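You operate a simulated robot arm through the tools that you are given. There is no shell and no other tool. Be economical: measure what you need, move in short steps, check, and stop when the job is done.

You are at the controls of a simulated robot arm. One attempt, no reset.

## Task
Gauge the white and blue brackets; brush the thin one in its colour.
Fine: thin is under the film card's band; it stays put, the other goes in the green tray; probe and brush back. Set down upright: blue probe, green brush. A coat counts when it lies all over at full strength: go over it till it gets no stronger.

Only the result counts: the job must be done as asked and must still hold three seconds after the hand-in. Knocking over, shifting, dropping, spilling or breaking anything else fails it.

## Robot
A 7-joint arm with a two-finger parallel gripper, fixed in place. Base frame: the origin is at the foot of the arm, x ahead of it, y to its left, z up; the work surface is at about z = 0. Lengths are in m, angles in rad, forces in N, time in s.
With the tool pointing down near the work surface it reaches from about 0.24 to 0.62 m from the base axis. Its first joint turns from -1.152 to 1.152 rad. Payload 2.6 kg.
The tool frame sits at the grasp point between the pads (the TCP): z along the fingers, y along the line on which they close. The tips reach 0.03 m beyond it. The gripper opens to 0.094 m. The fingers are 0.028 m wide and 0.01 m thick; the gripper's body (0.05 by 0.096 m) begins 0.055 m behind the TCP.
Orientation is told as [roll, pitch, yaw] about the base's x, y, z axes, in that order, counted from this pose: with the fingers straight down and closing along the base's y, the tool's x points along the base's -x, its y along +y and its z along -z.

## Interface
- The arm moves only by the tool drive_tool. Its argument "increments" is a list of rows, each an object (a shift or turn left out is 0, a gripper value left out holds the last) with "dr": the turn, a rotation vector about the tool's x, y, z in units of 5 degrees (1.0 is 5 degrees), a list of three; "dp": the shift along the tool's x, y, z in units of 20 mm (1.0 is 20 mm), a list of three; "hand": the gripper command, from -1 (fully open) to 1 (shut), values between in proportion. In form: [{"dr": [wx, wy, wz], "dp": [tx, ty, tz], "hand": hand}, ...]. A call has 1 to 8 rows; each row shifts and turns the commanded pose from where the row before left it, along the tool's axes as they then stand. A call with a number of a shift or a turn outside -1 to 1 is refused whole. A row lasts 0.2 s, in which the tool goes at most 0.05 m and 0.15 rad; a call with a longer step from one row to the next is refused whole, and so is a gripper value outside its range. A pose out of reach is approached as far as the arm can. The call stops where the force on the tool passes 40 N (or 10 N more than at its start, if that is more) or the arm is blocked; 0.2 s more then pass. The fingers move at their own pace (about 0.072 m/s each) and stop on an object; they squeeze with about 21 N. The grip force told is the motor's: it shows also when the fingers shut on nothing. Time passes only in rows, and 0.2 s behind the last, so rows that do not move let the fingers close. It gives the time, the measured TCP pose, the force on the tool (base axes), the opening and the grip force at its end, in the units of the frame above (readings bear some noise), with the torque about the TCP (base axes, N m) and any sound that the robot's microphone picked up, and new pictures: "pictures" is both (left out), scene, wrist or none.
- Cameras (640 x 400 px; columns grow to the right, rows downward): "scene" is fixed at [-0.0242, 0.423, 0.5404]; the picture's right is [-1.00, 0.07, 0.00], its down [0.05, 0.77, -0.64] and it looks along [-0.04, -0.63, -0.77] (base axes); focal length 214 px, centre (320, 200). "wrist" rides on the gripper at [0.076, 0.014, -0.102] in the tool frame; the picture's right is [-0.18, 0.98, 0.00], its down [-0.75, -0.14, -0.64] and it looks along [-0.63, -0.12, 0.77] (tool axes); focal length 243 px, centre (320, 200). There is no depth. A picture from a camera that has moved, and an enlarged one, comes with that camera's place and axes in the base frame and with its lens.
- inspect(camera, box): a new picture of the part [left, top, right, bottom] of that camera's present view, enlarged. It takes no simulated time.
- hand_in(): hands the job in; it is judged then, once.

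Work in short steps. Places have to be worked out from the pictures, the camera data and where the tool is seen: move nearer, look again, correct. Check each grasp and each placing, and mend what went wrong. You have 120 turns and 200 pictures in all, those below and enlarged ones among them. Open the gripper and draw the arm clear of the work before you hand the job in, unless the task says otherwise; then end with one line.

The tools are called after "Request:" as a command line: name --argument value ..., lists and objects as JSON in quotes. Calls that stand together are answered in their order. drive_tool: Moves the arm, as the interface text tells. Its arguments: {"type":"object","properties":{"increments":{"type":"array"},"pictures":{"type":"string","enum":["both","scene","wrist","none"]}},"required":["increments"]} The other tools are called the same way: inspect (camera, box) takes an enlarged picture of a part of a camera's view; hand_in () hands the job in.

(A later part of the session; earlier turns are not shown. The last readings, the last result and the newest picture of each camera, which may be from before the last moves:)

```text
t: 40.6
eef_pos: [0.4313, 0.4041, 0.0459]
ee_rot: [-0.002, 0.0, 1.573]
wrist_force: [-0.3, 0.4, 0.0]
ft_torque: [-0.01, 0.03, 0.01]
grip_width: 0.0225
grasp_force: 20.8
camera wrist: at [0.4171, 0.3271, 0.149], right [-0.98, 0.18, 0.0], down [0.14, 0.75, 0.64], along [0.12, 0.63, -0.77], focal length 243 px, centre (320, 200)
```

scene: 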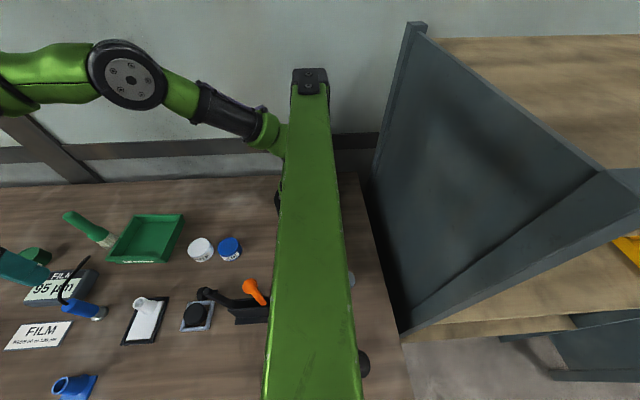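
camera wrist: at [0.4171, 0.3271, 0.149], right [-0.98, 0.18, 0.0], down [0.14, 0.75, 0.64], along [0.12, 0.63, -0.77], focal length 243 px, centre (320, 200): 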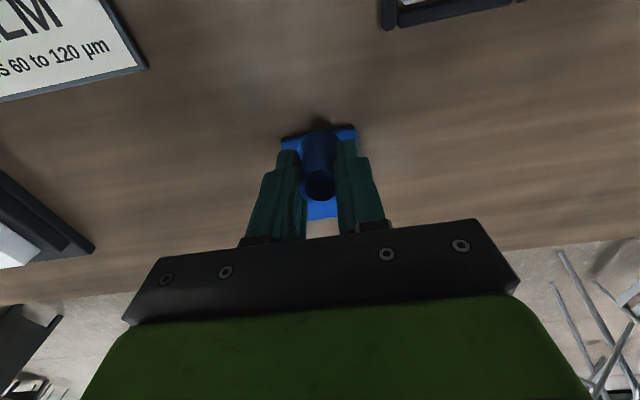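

Boss gripped. I lift high and carry it around the probe's -x side toward the tray.

Request:
drive_tool --increments '[{"dp": [0, 0, -1]}, {"dp": [0, 0, -1]}, {"dp": [0, 0, -1]}, {"dp": [0, 0, -1]}, {"dp": [0, 0, -1]}, {"dp": [0, 0, -1]}, {"dp": [0, 0, -1]}, {"dp": [0, 1, -1]}]' --pictures "wrist"

Request:
drive_tool --increments '[{"dp": [1, 1, 0]}, {"dp": [1, 0.5, 0]}, {"dp": [1, 0, 0]}, {"dp": [1, 0, 0]}, {"dp": [1, 0, 0]}, {"dp": [1, 0, 0]}, {"dp": [1, 0, 0]}, {"dp": [1, 0, 0]}]' --pictures "none"

Request:
drive_tool --increments '[{"dp": [1, -1, 0]}, {"dp": [1, -1, 0]}, {"dp": [1, -0.8, 0]}, {"dp": [0.5, -0.5, 0]}, {"dp": [0, 0, 0]}]' --pictures "both"

```text
t: 42.4
eef_pos: [0.4089, 0.4044, 0.208]
ee_rot: [-0.001, 0.001, 1.571]
wrist_force: [0.2, -0.6, 0.1]
ft_torque: [-0.02, 0.03, -0.01]
grip_width: 0.0223
grasp_force: 21.1
camera wrist: at [0.3954, 0.3271, 0.3113], right [-0.98, 0.18, 0.0], down [0.14, 0.75, 0.64], along [0.12, 0.63, -0.77], focal length 243 px, centre (320, 200)
```

wrist: 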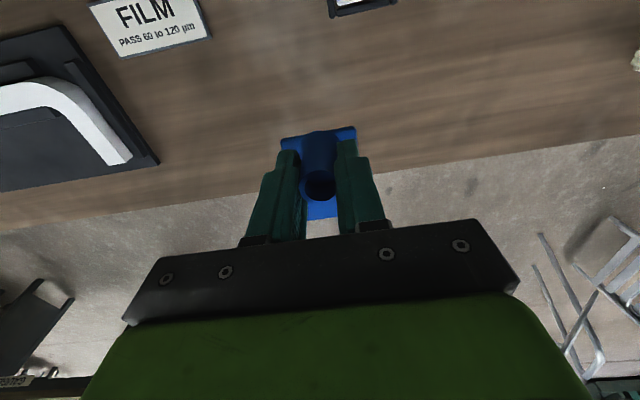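

```text
t: 44.2
eef_pos: [0.3813, 0.2437, 0.2082]
ee_rot: [0.001, 0.001, 1.573]
wrist_force: [-0.1, -0.1, -1.1]
ft_torque: [-0.04, 0.01, 0.04]
grip_width: 0.0223
grasp_force: 20.8
```

```text
t: 45.4
eef_pos: [0.4464, 0.1716, 0.208]
ee_rot: [-0.001, -0.001, 1.572]
wrist_force: [-0.6, 0.8, -1.3]
ft_torque: [0.0, -0.03, -0.02]
grip_width: 0.0222
grasp_force: 21.3
camera wrist: at [0.4328, 0.095, 0.3097], right [-0.98, 0.18, 0.0], down [0.14, 0.75, 0.64], along [0.12, 0.63, -0.77], focal length 243 px, centre (320, 200)
```

scene: 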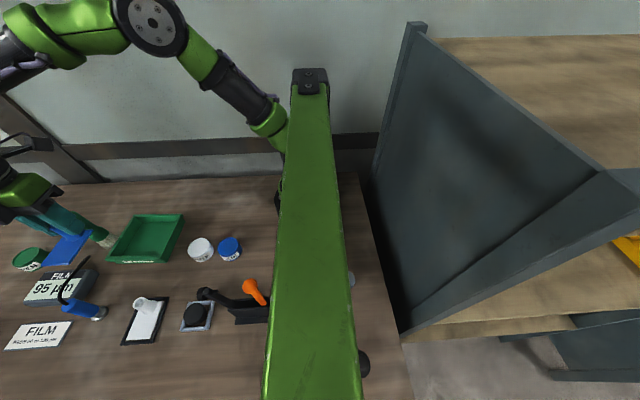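
wrist: 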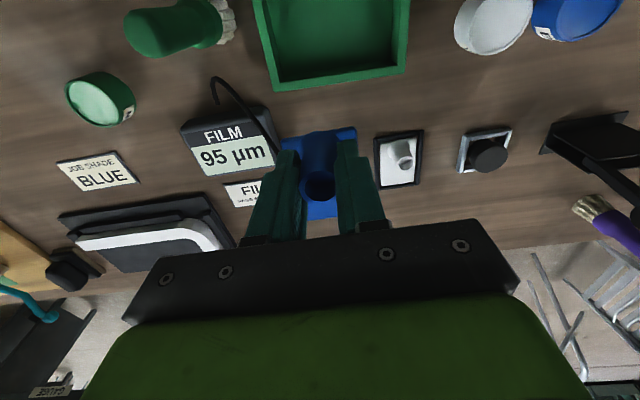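

Tray spans x 0.357–0.50 and y 0.02–0.166. I position TCP at (0.428, 0.07), so the plate is centred over the tray.

Request:
drive_tool --increments '[{"dp": [0.85, 0.5, 0]}, {"dp": [0.85, 0.42, 0]}, {"dp": [0.85, 0, 0]}, {"dp": [0.85, 0, 0]}, {"dp": [0.85, 0, 0]}, {"dp": [0.83, 0, 0]}, {"dp": [0, 0, 1]}, {"dp": [0, 0, 1]}]' --pictures "both"

```text
t: 47.2
eef_pos: [0.4284, 0.0702, 0.1678]
ee_rot: [-0.001, -0.001, 1.572]
wrist_force: [-0.7, -0.1, -0.8]
ft_torque: [0.0, -0.03, -0.01]
grip_width: 0.0223
grasp_force: 21.3
camera wrist: at [0.414, -0.0063, 0.2699], right [-0.98, 0.18, 0.0], down [0.14, 0.75, 0.64], along [0.12, 0.63, -0.77], focal length 243 px, centre (320, 200)
```

scene: 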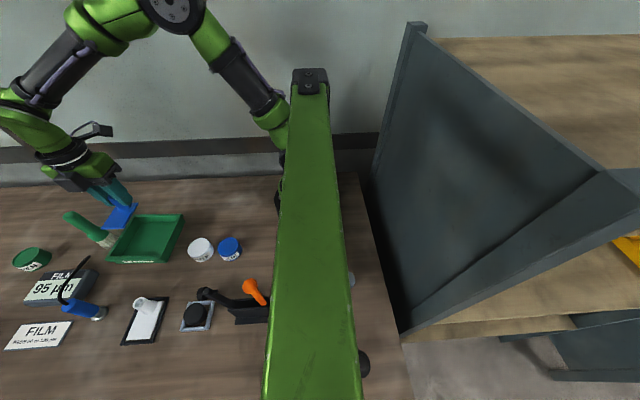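
wrist: 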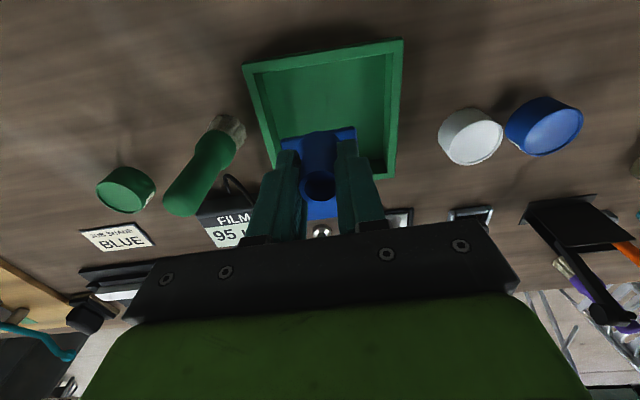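

Request:
drive_tool --increments '[{"dp": [-0.35, 0.15, 1]}, {"dp": [0, 0, 1]}, {"dp": [0, 0, 1]}, {"dp": [0, 0, 1]}, {"dp": [0, 0, 1]}, {"dp": [0, 0, 0.4]}, {"dp": [0, 0, 0]}]' --pictures "both"

```text
t: 48.8
eef_pos: [0.4243, 0.0781, 0.0588]
ee_rot: [0.002, 0.0, 1.573]
wrist_force: [-0.3, -0.2, -1.5]
ft_torque: [0.02, 0.01, -0.01]
grip_width: 0.0224
grasp_force: 20.6
camera wrist: at [0.4108, 0.0016, 0.1609], right [-0.98, 0.18, 0.0], down [0.14, 0.75, 0.64], along [0.12, 0.63, -0.77], focal length 243 px, centre (320, 200)
```

scene: 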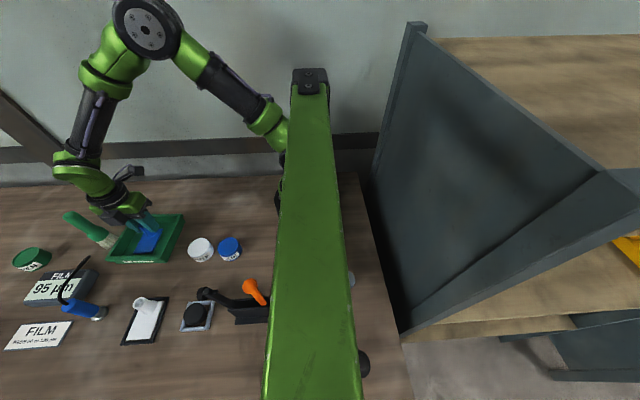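
wrist: 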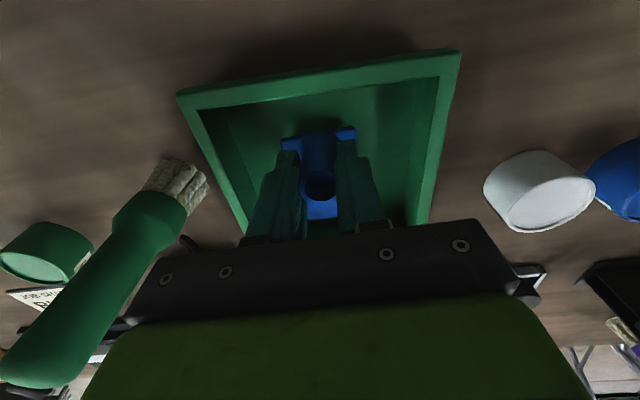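

Request:
drive_tool --increments '[{"dp": [0, 0, 0.25]}, {"dp": [0, 0, 0.15]}, {"dp": [0, 0, 0]}]' --pictures "none"

Request:
drive_tool --increments '[{"dp": [0, 0, 0.1]}, {"dp": [0, 0, 0]}]' --pictures "none"

```text
t: 49.6
eef_pos: [0.4247, 0.0781, 0.0516]
ee_rot: [0.0, -0.001, 1.57]
wrist_force: [-0.6, 0.2, -1.5]
ft_torque: [0.01, 0.04, 0.0]
grip_width: 0.0224
grasp_force: 21.1
```

```text
t: 50.2
eef_pos: [0.4251, 0.078, 0.0501]
ee_rot: [-0.002, -0.001, 1.571]
wrist_force: [-4.2, -0.3, 17.7]
ft_torque: [0.03, 0.17, 0.01]
grip_width: 0.0224
grasp_force: 21.2
```

Contact with the tray floor. I ease off slightly, open partway, and lift out.

Request:
drive_tool --increments '[{"dp": [0, 0, -0.04]}, {"hand": -0.1}, {"hand": -0.1}, {"hand": -0.1}, {"dp": [0, 0, -1]}, {"dp": [0, 0, -1]}, {"dp": [0, 0, -1]}, {"dp": [0, 0, -1]}]' --pictures "none"

Request:
drive_tool --increments '[{"dp": [0, 0, -1]}, {"dp": [0, 0, -1]}, {"dp": [0, 0, -1]}, {"dp": [0, 0, -1], "hand": -1}, {"dp": [0, 0, -1]}, {"dp": [0, 0, -1]}]' --pictures "both"

```text
t: 52.0
eef_pos: [0.4243, 0.0792, 0.1305]
ee_rot: [0.001, 0.0, 1.572]
wrist_force: [0.1, -0.8, 0.1]
ft_torque: [-0.01, -0.01, -0.02]
grip_width: 0.0518
grasp_force: 0.1
```

```text
t: 53.4
eef_pos: [0.4262, 0.0771, 0.2502]
ee_rot: [0.001, 0.0, 1.571]
wrist_force: [-0.9, -0.5, -0.1]
ft_torque: [0.01, -0.01, -0.02]
grip_width: 0.0938
grasp_force: 0.1
camera wrist: at [0.4119, 0.0013, 0.3533], right [-0.98, 0.18, 0.0], down [0.14, 0.75, 0.64], along [0.12, 0.63, -0.77], focal length 243 px, centre (320, 200)
```

scene: 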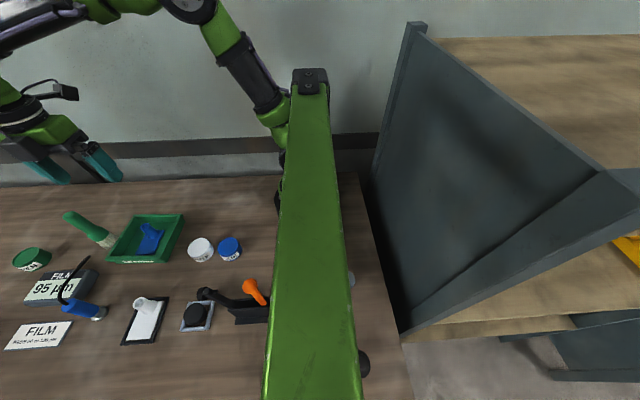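
wrist: 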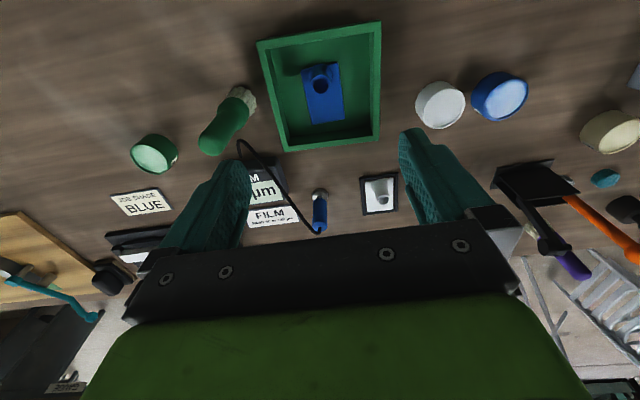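

Blue bracket lies in the tray. I now locate the green brush precisely.

Request:
inspect --camera "wrist" --box '[180, 70, 300, 170]'

Request:
inspect --camera "wrist" --box '[400, 50, 560, 150]'

```text
4.00 times, centred on (240, 120) of wrist
camera zoom: at [0.4119, 0.0013, 0.3533], right [-0.98, 0.18, 0.0], down [0.14, 0.75, 0.64], along [0.12, 0.63, -0.77], focal length 970 px, centre (640, 520)
```

zoom: 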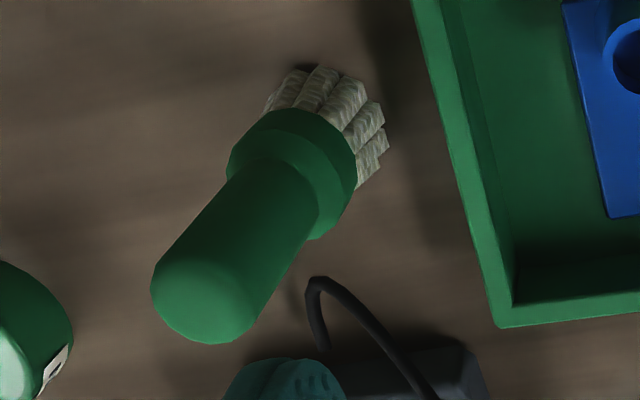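

```text
4.00 times, centred on (480, 100) of wrist
camera zoom: at [0.4119, 0.0013, 0.3533], right [-0.98, 0.18, 0.0], down [0.14, 0.75, 0.64], along [0.12, 0.63, -0.77], focal length 970 px, centre (-320, 600)
```

zoom: 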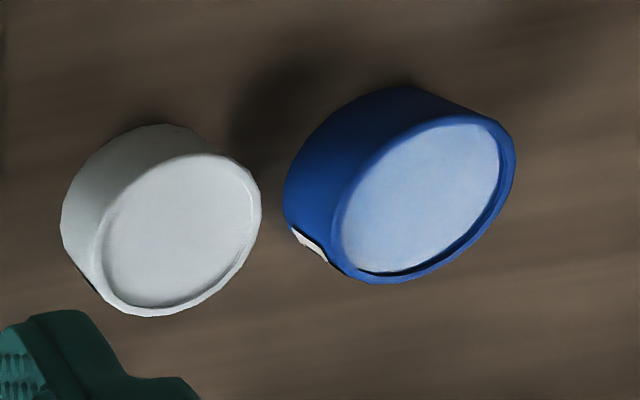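

Brush axis at about (0.5415, 0.093), with its top at z about 0.126 and a 3 cm handle above the ferrule. I move over it.

Request:
drive_tool --increments '[{"dp": [-0.13, -0.96, 0]}, {"dp": [-0.13, -0.96, 0]}, {"dp": [-0.13, -0.96, 0]}, {"dp": [-0.13, -0.96, 0]}, {"dp": [-0.13, -0.96, 0]}, {"dp": [-0.15, -0.96, 0]}, {"dp": [0, 0, 1]}, {"dp": [0, 0, 1]}]' --pictures "wrist"

```text
t: 55.2
eef_pos: [0.54, 0.094, 0.2103]
ee_rot: [0.001, -0.001, 1.571]
wrist_force: [0.1, 0.0, 0.3]
ft_torque: [-0.02, 0.01, 0.0]
grip_width: 0.094
grasp_force: 0.1
camera wrist: at [0.5263, 0.018, 0.3122], right [-0.98, 0.18, 0.0], down [0.14, 0.75, 0.64], along [0.12, 0.63, -0.77], focal length 243 px, centre (320, 200)
```

wrist: 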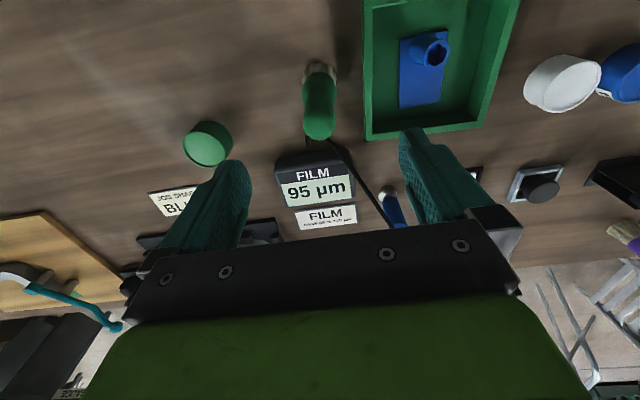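

Request:
drive_tool --increments '[{"dp": [0, -0.05, 1]}, {"dp": [0, 0, 1]}, {"dp": [0, 0, 1]}, {"dp": [0, 0, 1]}, {"dp": [0, 0, 1]}, {"dp": [0, 0, 0.9]}, {"dp": [0, 0, 0]}]' --pictures "both"

Request:
drive_tool --increments '[{"hand": 1}, {"hand": 1}, {"hand": 1}, {"hand": 1}, {"hand": 1}]' --pictures "wrist"

```text
t: 56.8
eef_pos: [0.5403, 0.0949, 0.0901]
ee_rot: [0.0, -0.001, 1.571]
wrist_force: [0.0, -0.2, 0.5]
ft_torque: [-0.01, 0.02, -0.02]
grip_width: 0.0942
grasp_force: 0.0
camera wrist: at [0.5266, 0.0182, 0.1936], right [-0.98, 0.18, 0.0], down [0.14, 0.75, 0.64], along [0.12, 0.63, -0.77], focal length 243 px, centre (320, 200)
```

scene: 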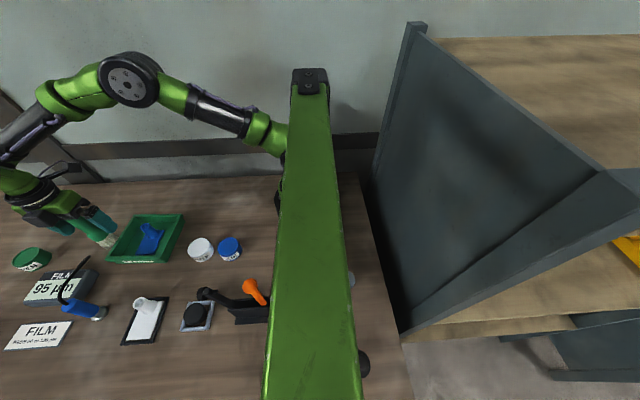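
wrist: 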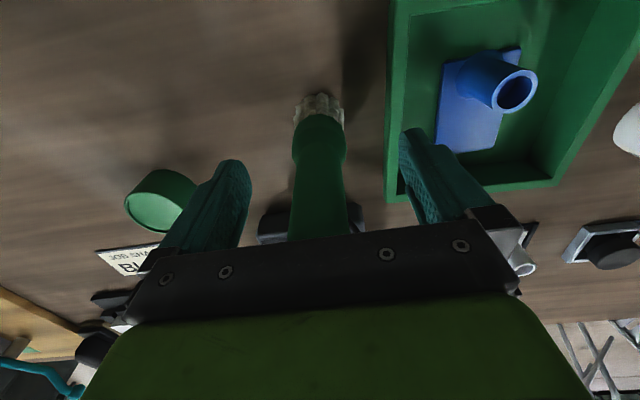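

```text
t: 58.0
eef_pos: [0.5404, 0.0937, 0.0906]
ee_rot: [-0.001, -0.001, 1.571]
wrist_force: [0.1, -0.1, -0.5]
ft_torque: [0.01, 0.0, 0.01]
grip_width: 0.0257
grasp_force: 20.7
camera wrist: at [0.5267, 0.0183, 0.1939], right [-0.98, 0.18, 0.0], down [0.14, 0.75, 0.64], along [0.12, 0.63, -0.77], focal length 243 px, centre (320, 200)
```

wrist: 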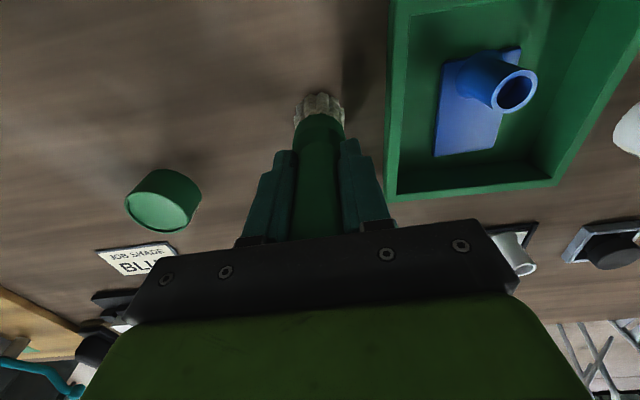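

Brush gripped (home TCP (0.540, 0.094), z 0.0906). White jar top is at about (0.2735, 0.139, 0.033). I lift and carry the brush there.

Request:
drive_tool --increments '[{"dp": [0, 0, -1]}, {"dp": [0, 0, -1]}, {"dp": [0, 0, -1]}, {"dp": [0, 0, -1]}, {"dp": [0, 0, -1]}, {"dp": [0, 0, -0.5]}, {"dp": [-0.16, 0.95, 0]}, {"dp": [-0.16, 0.95, 0]}]' --pictures "none"

Request:
drive_tool --increments '[{"dp": [-0.16, 0.95, 0]}, {"dp": [-0.16, 0.95, 0]}, {"dp": [-0.16, 0.95, 0]}, {"dp": [-0.16, 0.95, 0]}, {"dp": [-0.16, 0.95, 0]}, {"dp": [-0.16, 0.95, 0]}, {"dp": [-0.16, 0.95, 0]}, {"dp": [-0.16, 0.95, 0]}]' --pictures "none"

Request:
drive_tool --increments '[{"dp": [-0.16, 0.95, 0]}, {"dp": [-0.16, 0.95, 0]}, {"dp": [-0.16, 0.95, 0]}, {"dp": [-0.16, 0.95, 0]}, {"dp": [0, 0, 0]}]' --pictures "both"

```text
t: 59.8
eef_pos: [0.5033, 0.1012, 0.2025]
ee_rot: [-0.001, 0.001, 1.571]
wrist_force: [-0.1, 0.6, -1.2]
ft_torque: [-0.02, 0.0, -0.02]
grip_width: 0.0255
grasp_force: 20.9
```

```text
t: 61.6
eef_pos: [0.3515, 0.1259, 0.2011]
ee_rot: [-0.001, 0.0, 1.57]
wrist_force: [0.9, -1.2, -0.9]
ft_torque: [0.01, 0.03, -0.01]
grip_width: 0.0256
grasp_force: 21.1
```

```text
t: 62.8
eef_pos: [0.2726, 0.1402, 0.2027]
ee_rot: [-0.001, -0.002, 1.571]
wrist_force: [-0.1, 0.0, -2.2]
ft_torque: [0.0, 0.02, -0.01]
grip_width: 0.0258
grasp_force: 20.7
camera wrist: at [0.2593, 0.0632, 0.3046], right [-0.98, 0.18, 0.0], down [0.14, 0.75, 0.64], along [0.12, 0.63, -0.77], focal length 243 px, centre (320, 200)
```

scene: 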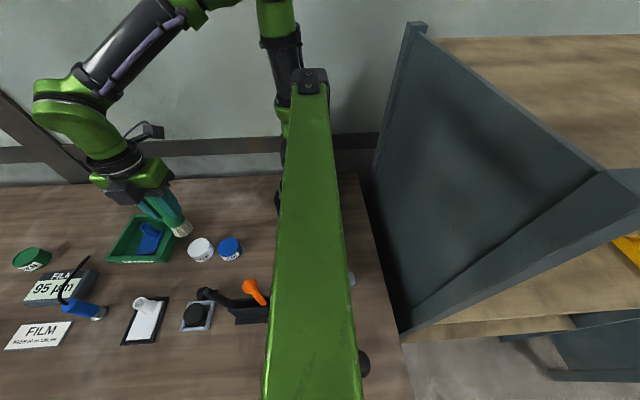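
wrist: 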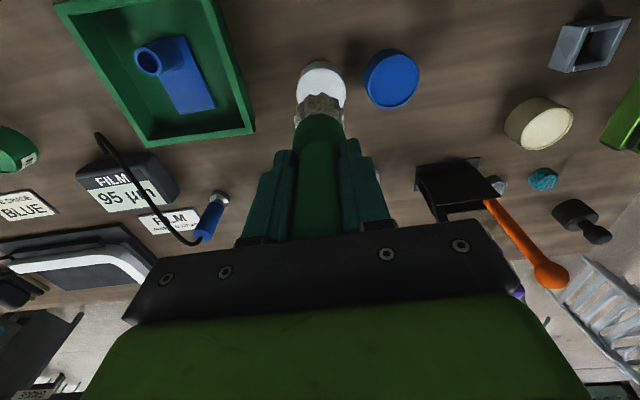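

Request:
drive_tool --increments '[{"dp": [0.12, 0, 1]}, {"dp": [0, 0, 1]}, {"dp": [0, 0, 1]}, {"dp": [0, 0, 0]}]' --pictures "both"

Request:
inspect --camera "wrist" --box '[270, 50, 370, 150]'

Request:
inspect --camera "scene" --box '[140, 200, 260, 280]'

```text
t: 63.8
eef_pos: [0.2746, 0.1365, 0.1422]
ee_rot: [0.001, -0.001, 1.571]
wrist_force: [0.9, 0.8, -1.6]
ft_torque: [0.01, -0.02, 0.01]
grip_width: 0.0256
grasp_force: 20.6
camera wrist: at [0.261, 0.0612, 0.2441], right [-0.98, 0.18, 0.0], down [0.14, 0.75, 0.64], along [0.12, 0.63, -0.77], focal length 243 px, centre (320, 200)
```

scene: 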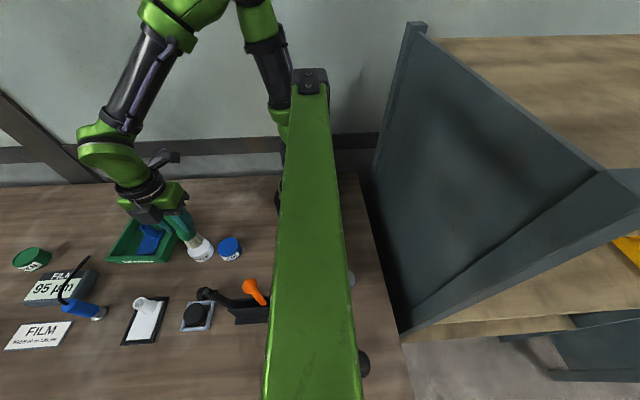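
wrist: 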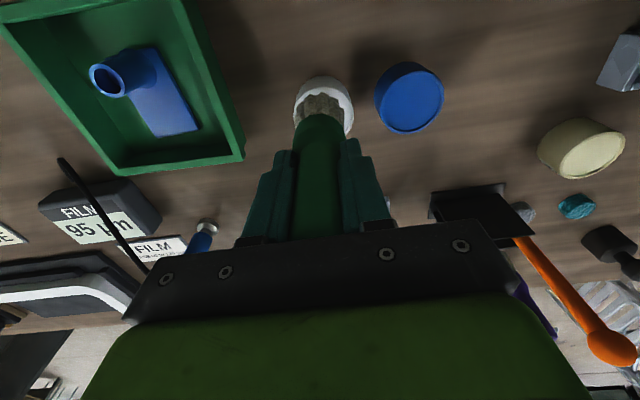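

```text
4.00 times, centred on (320, 100) of wrist
camera zoom: at [0.261, 0.0612, 0.2441], right [-0.98, 0.18, 0.0], down [0.14, 0.75, 0.64], along [0.12, 0.63, -0.77], focal length 970 px, centre (320, 600)
```

zoom: 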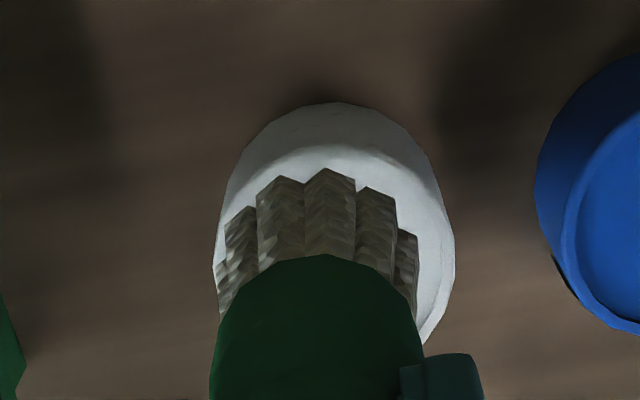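

```text
5.00 times, centred on (200, 240) of scene
camera zoom: at [-0.0242, 0.423, 0.5404], right [-1.0, 0.07, 0.0], down [0.05, 0.77, -0.64], along [-0.04, -0.63, -0.77], focal length 1072 px, centre (920, 0)
```

zoom: 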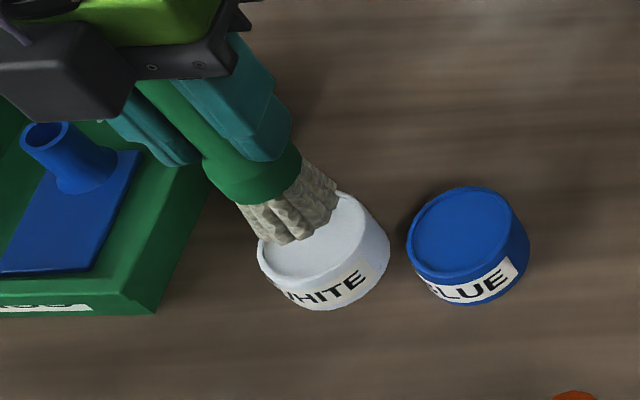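

Request:
drive_tool --increments '[{"dp": [-0.15, 0.1, 0]}, {"dp": [0, 0, 0.5]}, {"dp": [0, 0, 0.4]}, {"dp": [0, 0, 0]}]' --pictures "none"

Request:
drive_tool --increments '[{"dp": [0, 0, 0.2]}, {"dp": [0, 0, 0]}]' --pictures "none"

Request:
inspect --camera "wrist" --box '[270, 50, 370, 150]'

Request:
inspect --camera "scene" --box '[140, 200, 260, 280]'

```text
t: 64.8
eef_pos: [0.2738, 0.141, 0.1254]
ee_rot: [-0.001, -0.002, 1.57]
wrist_force: [-4.1, -2.0, 17.8]
ft_torque: [0.03, 0.29, -0.01]
grip_width: 0.0258
grasp_force: 20.9
```

```text
t: 65.4
eef_pos: [0.2739, 0.1411, 0.1203]
ee_rot: [-0.001, 0.0, 1.572]
wrist_force: [-3.7, 0.9, 18.2]
ft_torque: [0.04, 0.25, 0.03]
grip_width: 0.0254
grasp_force: 20.8
```

```text
4.00 times, centred on (320, 100) of wrist
camera zoom: at [0.2594, 0.0643, 0.2228], right [-0.98, 0.18, 0.0], down [0.14, 0.75, 0.64], along [0.12, 0.63, -0.77], focal length 970 px, centre (320, 600)
```

zoom: 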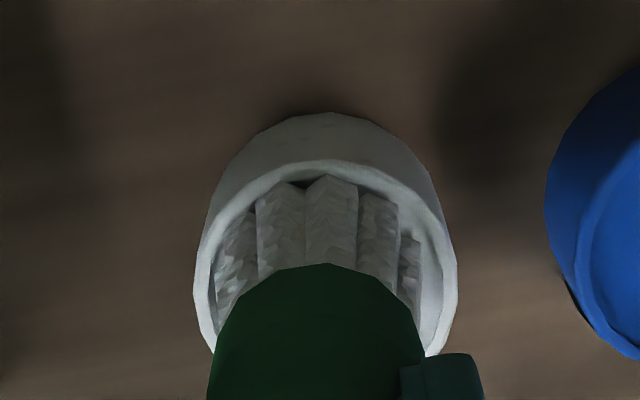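

```text
5.00 times, centred on (200, 240) of scene
camera zoom: at [-0.0243, 0.4229, 0.5404], right [-1.0, 0.07, 0.0], down [0.05, 0.77, -0.64], along [-0.04, -0.63, -0.77], focal length 1072 px, centre (920, 0)
```

zoom: 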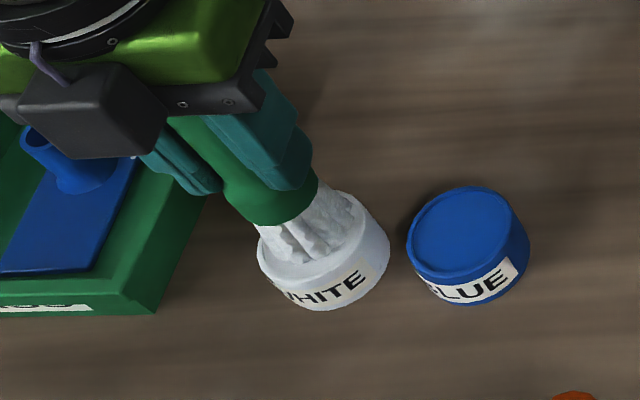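

Bristles turned white, so the brush is loaded. I lift and carry it over the free end of the white plate.

Request:
drive_tool --increments '[{"dp": [0, 0, -1]}, {"dp": [0, 0, -1]}, {"dp": [0, 0, -1]}, {"dp": [0, 0, -1]}, {"dp": [-0.95, -0.46, 0]}, {"dp": [-0.95, -0.46, 0]}, {"dp": [-0.95, -0.46, 0]}, {"dp": [-0.95, -0.46, 0]}]' --pictures "none"

Request:
drive_tool --increments '[{"dp": [-0.95, -0.46, 0]}, {"dp": [-0.95, -0.46, 0]}, {"dp": [-0.95, -0.46, 0]}, {"dp": [-0.95, -0.46, 0]}, {"dp": [-0.95, -0.46, 0]}, {"dp": [0, 0, 0]}]' --pictures "both"

Request:
inspect --camera "wrist" --box '[250, 30, 390, 170]'

Request:
inspect --camera "scene" --box '[100, 280, 190, 350]'

```text
t: 67.2
eef_pos: [0.3117, 0.2164, 0.2004]
ee_rot: [-0.001, 0.0, 1.571]
wrist_force: [0.1, 0.2, -0.5]
ft_torque: [0.02, 0.0, 0.01]
grip_width: 0.0256
grasp_force: 20.7
```

```text
t: 68.6
eef_pos: [0.3575, 0.3105, 0.2001]
ee_rot: [0.0, 0.0, 1.571]
wrist_force: [0.3, -0.5, -1.8]
ft_torque: [0.01, -0.02, 0.01]
grip_width: 0.0257
grasp_force: 21.4
camera wrist: at [0.343, 0.2346, 0.3028], right [-0.98, 0.18, 0.0], down [0.14, 0.75, 0.64], along [0.12, 0.63, -0.77], focal length 243 px, centre (320, 200)
```

scene: 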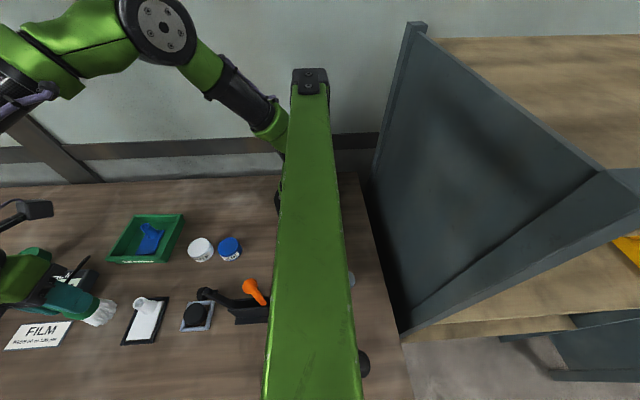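
wrist: 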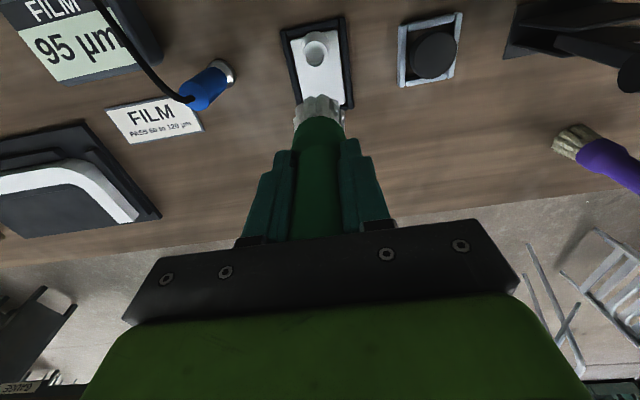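

```text
2.86 times, centred on (320, 100) of wrist
camera zoom: at [0.343, 0.2346, 0.3028], right [-0.98, 0.18, 0.0], down [0.14, 0.75, 0.64], along [0.12, 0.63, -0.77], focal length 693 px, centre (320, 486)
```

zoom: 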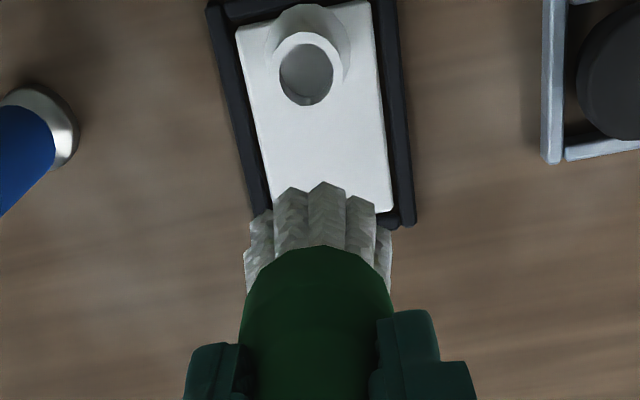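

```text
5.71 times, centred on (145, 315) of scene
camera zoom: at [-0.0242, 0.423, 0.5404], right [-1.0, 0.07, 0.0], down [0.05, 0.77, -0.64], along [-0.04, -0.63, -0.77], focal length 1226 px, centre (1320, -457)
```

zoom: 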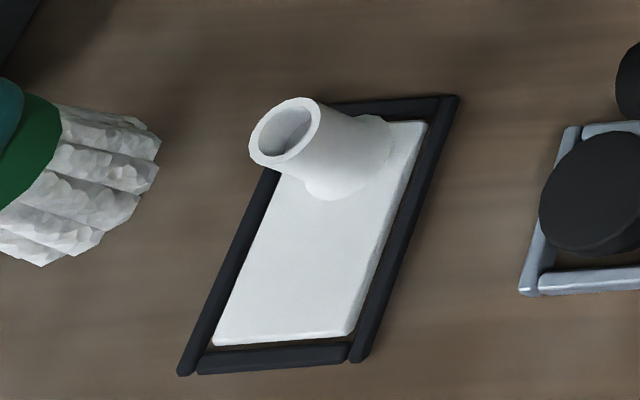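

Plate spans x 0.331–0.379 and y 0.263–0.336, with its boss at (0.355, 0.274). I descend onto the free area and find light contact.

Request:
drive_tool --increments '[{"dp": [-0.2, 0.1, 1]}, {"dp": [0, 0, 1]}, {"dp": [0, 0, 1]}, {"dp": [0, 0, 1]}, {"dp": [0, 0, 0.8]}, {"dp": [0, 0, 0]}]' --pictures "none"

Request:
drive_tool --increments '[{"dp": [0, 0, 0.15]}, {"dp": [0, 0, 0]}]' --pictures "none"

```text
t: 70.0
eef_pos: [0.3541, 0.3147, 0.103]
ee_rot: [0.001, -0.001, 1.573]
wrist_force: [-0.4, 0.4, -2.0]
ft_torque: [0.01, -0.02, -0.02]
grip_width: 0.0254
grasp_force: 20.8
```

```text
t: 70.6
eef_pos: [0.3542, 0.3153, 0.1006]
ee_rot: [-0.001, 0.002, 1.573]
wrist_force: [0.8, -0.7, -0.6]
ft_torque: [0.01, -0.01, -0.02]
grip_width: 0.0258
grasp_force: 21.0
```

Request:
drive_tool --increments '[{"dp": [0, 0, 0.12]}, {"dp": [0, 0, 0]}]' --pictures "none"

Request:
drive_tool --increments '[{"dp": [0, 0, 0.1]}, {"dp": [0, 0, 0]}]' --pictures "wrist"

```text
t: 71.2
eef_pos: [0.3538, 0.3152, 0.0997]
ee_rot: [0.0, -0.001, 1.57]
wrist_force: [0.1, -0.4, -1.2]
ft_torque: [-0.01, 0.0, -0.02]
grip_width: 0.0257
grasp_force: 21.0
```

```text
t: 71.8
eef_pos: [0.3533, 0.316, 0.096]
ee_rot: [0.001, 0.001, 1.57]
wrist_force: [-0.3, 0.6, -2.3]
ft_torque: [0.0, -0.01, 0.02]
grip_width: 0.0255
grasp_force: 21.8
camera wrist: at [0.3402, 0.2389, 0.1984], right [-0.98, 0.18, 0.0], down [0.14, 0.75, 0.64], along [0.12, 0.63, -0.77], focal length 243 px, centre (320, 200)
```

wrist: 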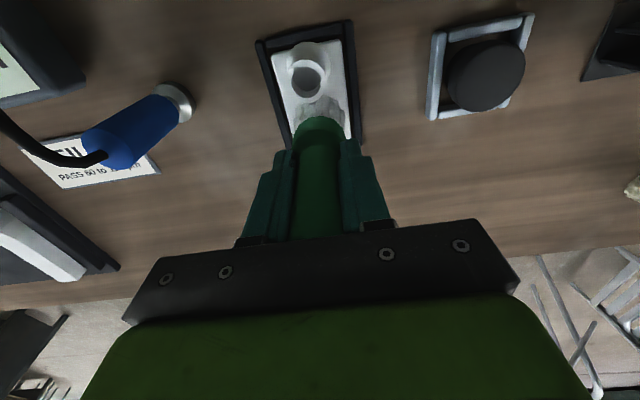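

Request:
drive_tool --increments '[{"dp": [0, 0, 0.1]}, {"dp": [0, 0, 0]}]' --pictures "none"

Request:
drive_tool --increments '[{"dp": [0, 0, 0.1]}, {"dp": [0, 0, 0]}]' --pictures "none"

Request:
inspect --camera "wrist" --box '[250, 20, 370, 150]'

```text
t: 72.4
eef_pos: [0.3532, 0.316, 0.0936]
ee_rot: [-0.001, 0.001, 1.571]
wrist_force: [-0.1, 0.5, -0.5]
ft_torque: [0.01, 0.03, -0.04]
grip_width: 0.0255
grasp_force: 21.1
```

```text
t: 73.0
eef_pos: [0.3536, 0.3146, 0.0932]
ee_rot: [-0.001, 0.001, 1.57]
wrist_force: [-0.7, -1.7, 5.8]
ft_torque: [-0.17, 0.12, -0.01]
grip_width: 0.0254
grasp_force: 20.5
```

```text
3.08 times, centred on (310, 85) of wrist
camera zoom: at [0.3398, 0.2387, 0.1948], right [-0.98, 0.18, 0.0], down [0.14, 0.75, 0.64], along [0.12, 0.63, -0.77], focal length 746 px, centre (351, 554)
```

zoom: 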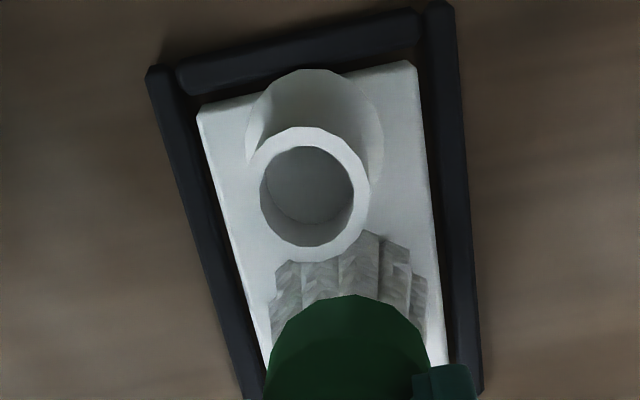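

Light contact, about 7 N (the brush slid ~3 mm up in the grip). I sweep the free area side to side.

Request:
drive_tool --increments '[{"dp": [-0.25, 0.4, 0.02]}, {"dp": [0, -0.5, 0]}, {"dp": [0, -0.5, 0]}, {"dp": [0.3, 0, 0]}, {"dp": [0, 0.5, 0]}, {"dp": [0, 0.5, 0]}, {"dp": [0.3, 0, 0]}, {"dp": [0, -0.5, 0]}]' --pictures "wrist"

Request:
inspect --camera "wrist" --box '[250, 20, 370, 150]'

Request:
inspect --camera "scene" --box '[100, 280, 190, 350]'

```text
t: 74.8
eef_pos: [0.3534, 0.3098, 0.093]
ee_rot: [0.006, 0.0, 1.572]
wrist_force: [-11.1, 2.1, 20.7]
ft_torque: [0.1, 0.65, -0.12]
grip_width: 0.0257
grasp_force: 21.3
camera wrist: at [0.34, 0.233, 0.1942], right [-0.98, 0.18, 0.01], down [0.14, 0.75, 0.64], along [0.11, 0.63, -0.77], focal length 243 px, centre (320, 200)
```

wrist: 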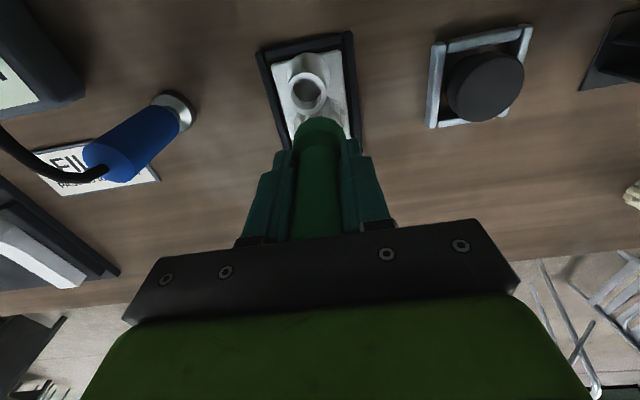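

```text
3.08 times, centred on (310, 85) of wrist
camera zoom: at [0.34, 0.233, 0.1942], right [-0.98, 0.18, 0.01], down [0.14, 0.75, 0.64], along [0.11, 0.63, -0.77], focal length 746 px, centre (351, 554)
```

zoom: 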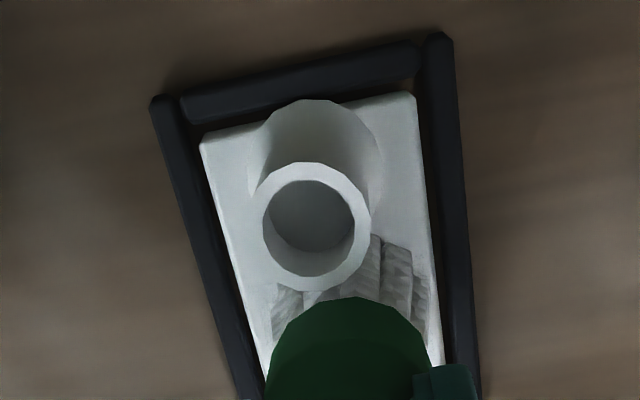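

```text
5.71 times, centred on (145, 315) of scene
camera zoom: at [-0.0243, 0.4229, 0.5405], right [-1.0, 0.07, 0.0], down [0.05, 0.77, -0.64], along [-0.04, -0.63, -0.77], focal length 1226 px, centre (1320, -457)
```

zoom: 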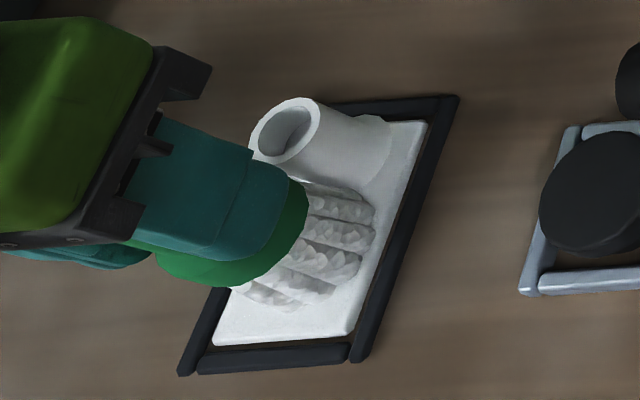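

Force is a bit high, so I raise 1 mm, repeat the sweep, and then lift to look.

Request:
drive_tool --increments '[{"dp": [0, 0.5, -0.05]}, {"dp": [-0.3, 0, 0]}, {"dp": [0, -0.5, 0]}, {"dp": [0, -0.5, 0]}, {"dp": [-0.35, 0, 0]}, {"dp": [0, 0.5, 0]}, {"dp": [0, 0.5, 0]}, {"dp": [0, -0.5, 0]}]' --pictures "none"

Request:
drive_tool --increments '[{"dp": [0, 0, -1]}, {"dp": [-1, 0, -1]}, {"dp": [-1, 0, 0]}, {"dp": [-1, 0, 0]}]' --pictures "both"

Request:
inspect --camera "scene" --box '[100, 280, 190, 350]'

Request:
inspect --camera "wrist" --box '[250, 0, 370, 120]'

```text
t: 76.6
eef_pos: [0.3548, 0.3222, 0.0919]
ee_rot: [0.002, 0.001, 1.574]
wrist_force: [-0.4, -0.1, -2.0]
ft_torque: [0.02, 0.01, 0.03]
grip_width: 0.0255
grasp_force: 21.4
```

```text
t: 77.6
eef_pos: [0.3575, 0.381, 0.1322]
ee_rot: [0.001, 0.002, 1.572]
wrist_force: [-0.2, 0.2, -1.1]
ft_torque: [0.0, -0.01, 0.01]
grip_width: 0.0254
grasp_force: 20.3
camera wrist: at [0.3436, 0.3053, 0.2353], right [-0.98, 0.18, 0.0], down [0.14, 0.75, 0.64], along [0.12, 0.63, -0.77], focal length 243 px, centre (320, 200)
```

scene: 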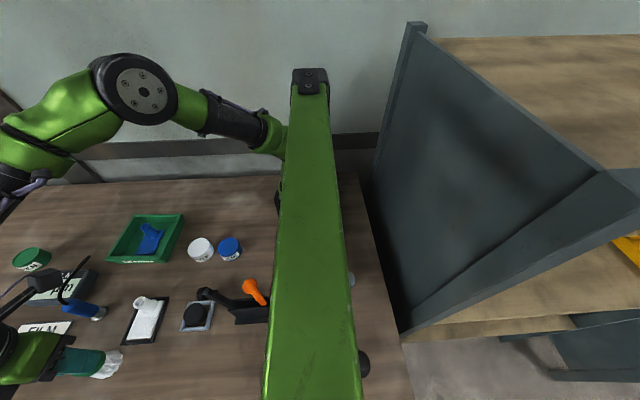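
wrist: 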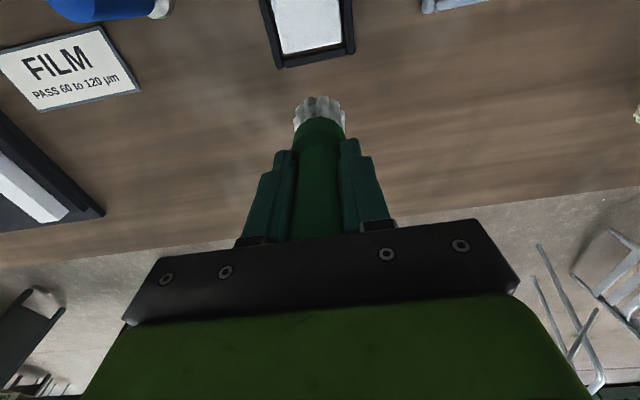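

```text
5.71 times, centred on (145, 315) of scene
camera zoom: at [-0.0242, 0.423, 0.5404], right [-1.0, 0.07, 0.0], down [0.05, 0.77, -0.64], along [-0.04, -0.63, -0.77], focal length 1226 px, centre (1320, -457)
```

zoom: 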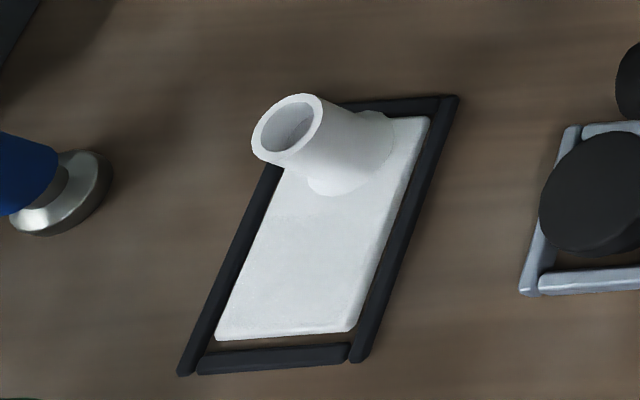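

```text
3.33 times, centred on (310, 60) of wrist
camera zoom: at [0.3436, 0.3053, 0.2353], right [-0.98, 0.18, 0.0], down [0.14, 0.75, 0.64], along [0.12, 0.63, -0.77], focal length 809 px, centre (353, 667)
```

zoom: 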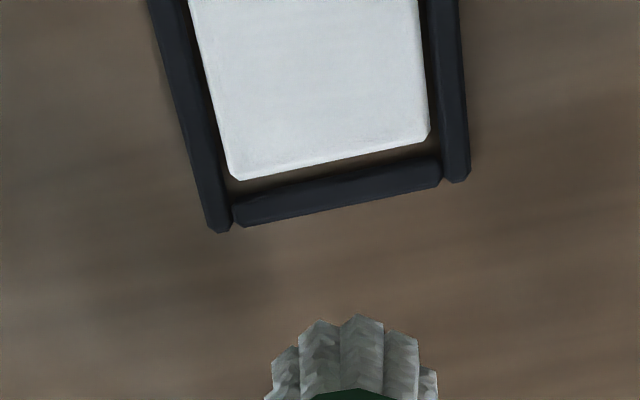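

A streaky coat shows on the plate. I look closer at its borders.

Request:
inspect --camera "wrist" --box '[270, 0, 350, 60]'

Request:
inspect --camera "scene" --box '[120, 290, 170, 345]'

```text
6.67 times, centred on (310, 30) of wrist
camera zoom: at [0.3436, 0.3053, 0.2353], right [-0.98, 0.18, 0.0], down [0.14, 0.75, 0.64], along [0.12, 0.63, -0.77], focal length 1618 px, centre (387, 1333)
```

zoom: 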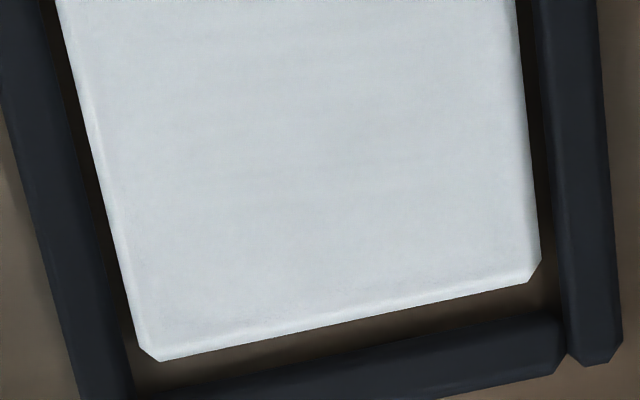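

```text
7.27 times, centred on (145, 318) of scene
camera zoom: at [-0.0242, 0.423, 0.5404], right [-1.0, 0.07, 0.0], down [0.05, 0.77, -0.64], along [-0.04, -0.63, -0.77], focal length 1560 px, centre (1593, -654)
```

zoom: 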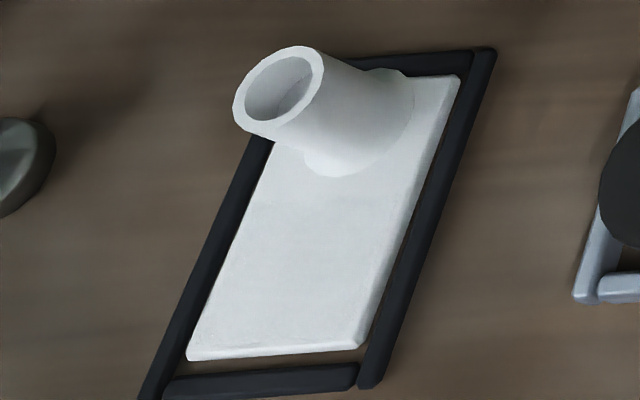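

I'll go over it more, with wider range. First I return and regain light contact.

Request:
drive_tool --increments '[{"dp": [1, 0.1, 0]}, {"dp": [1, 0, 0]}, {"dp": [1, 0, 0.5]}, {"dp": [0, 0, 1]}, {"dp": [0, 0, 0.5]}, {"dp": [0, 0, 0.05]}, {"dp": [0, 0, 0]}]' --pictures "none"

Request:
drive_tool --increments '[{"dp": [0, 0, 0.08]}, {"dp": [0, 0, 0]}]' --pictures "none"

```text
t: 79.2
eef_pos: [0.3531, 0.3209, 0.0936]
ee_rot: [0.003, 0.0, 1.571]
wrist_force: [0.5, -0.4, 1.3]
ft_torque: [-0.06, 0.02, -0.01]
grip_width: 0.0256
grasp_force: 21.1
```

```text
t: 79.8
eef_pos: [0.3536, 0.3204, 0.0914]
ee_rot: [-0.003, -0.002, 1.571]
wrist_force: [-5.2, -4.8, 19.6]
ft_torque: [-0.63, 0.31, -0.06]
grip_width: 0.0256
grasp_force: 21.0
```

Request:
drive_tool --increments '[{"dp": [-0.3, 0.4, -0.05]}, {"dp": [0, 0.4, 0]}, {"dp": [0, -0.8, 0]}, {"dp": [0, -0.8, 0]}, {"dp": [0.35, 0, 0]}, {"dp": [0, 0.8, 0]}, {"dp": [0, 0.8, 0]}, {"dp": [0.35, 0, 0]}]' --pictures "none"

Request:
drive_tool --increments '[{"dp": [0, -0.8, 0]}, {"dp": [0, -0.8, 0]}, {"dp": [0.3, 0, 0]}, {"dp": [0, 0.5, 0]}, {"dp": [0, 0.5, 0]}, {"dp": [0, 0.5, 0]}, {"dp": [-0.4, 0, 0]}, {"dp": [0, -0.7, 0]}]' --pictures "wrist"

Request:
inspect --camera "scene" --box '[100, 280, 190, 350]'

```text
t: 81.6
eef_pos: [0.3375, 0.3152, 0.0921]
ee_rot: [-0.001, -0.007, 1.576]
wrist_force: [-0.9, 7.2, 19.2]
ft_torque: [0.48, -0.08, 0.01]
grip_width: 0.0254
grasp_force: 21.1
```

```text
t: 83.4
eef_pos: [0.3516, 0.3164, 0.092]
ee_rot: [0.003, -0.001, 1.573]
wrist_force: [-6.4, 1.8, 20.0]
ft_torque: [-0.16, 0.45, -0.1]
grip_width: 0.0254
grasp_force: 21.3
camera wrist: at [0.3385, 0.2403, 0.1941], right [-0.98, 0.18, 0.0], down [0.14, 0.75, 0.64], along [0.11, 0.63, -0.77], focal length 243 px, centre (320, 200)
```

wrist: 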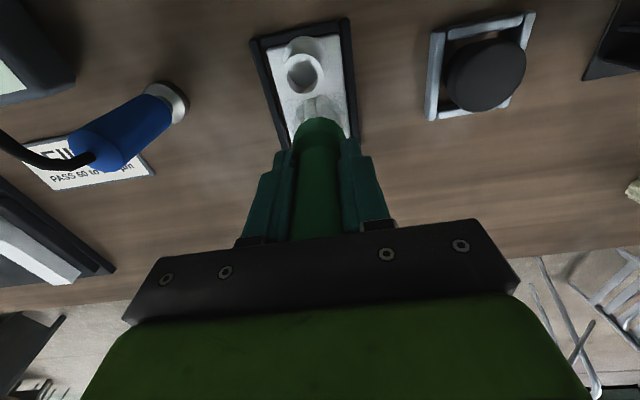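

```text
5.71 times, centred on (145, 315) of scene
camera zoom: at [-0.0243, 0.4229, 0.5405], right [-1.0, 0.07, 0.0], down [0.05, 0.77, -0.64], along [-0.04, -0.63, -0.77], focal length 1226 px, centre (1320, -457)
```

zoom: 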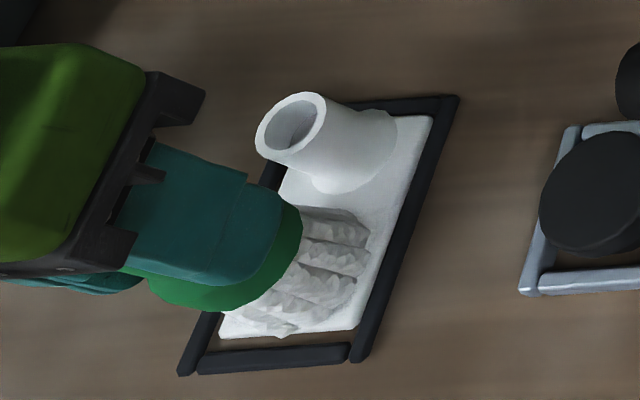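

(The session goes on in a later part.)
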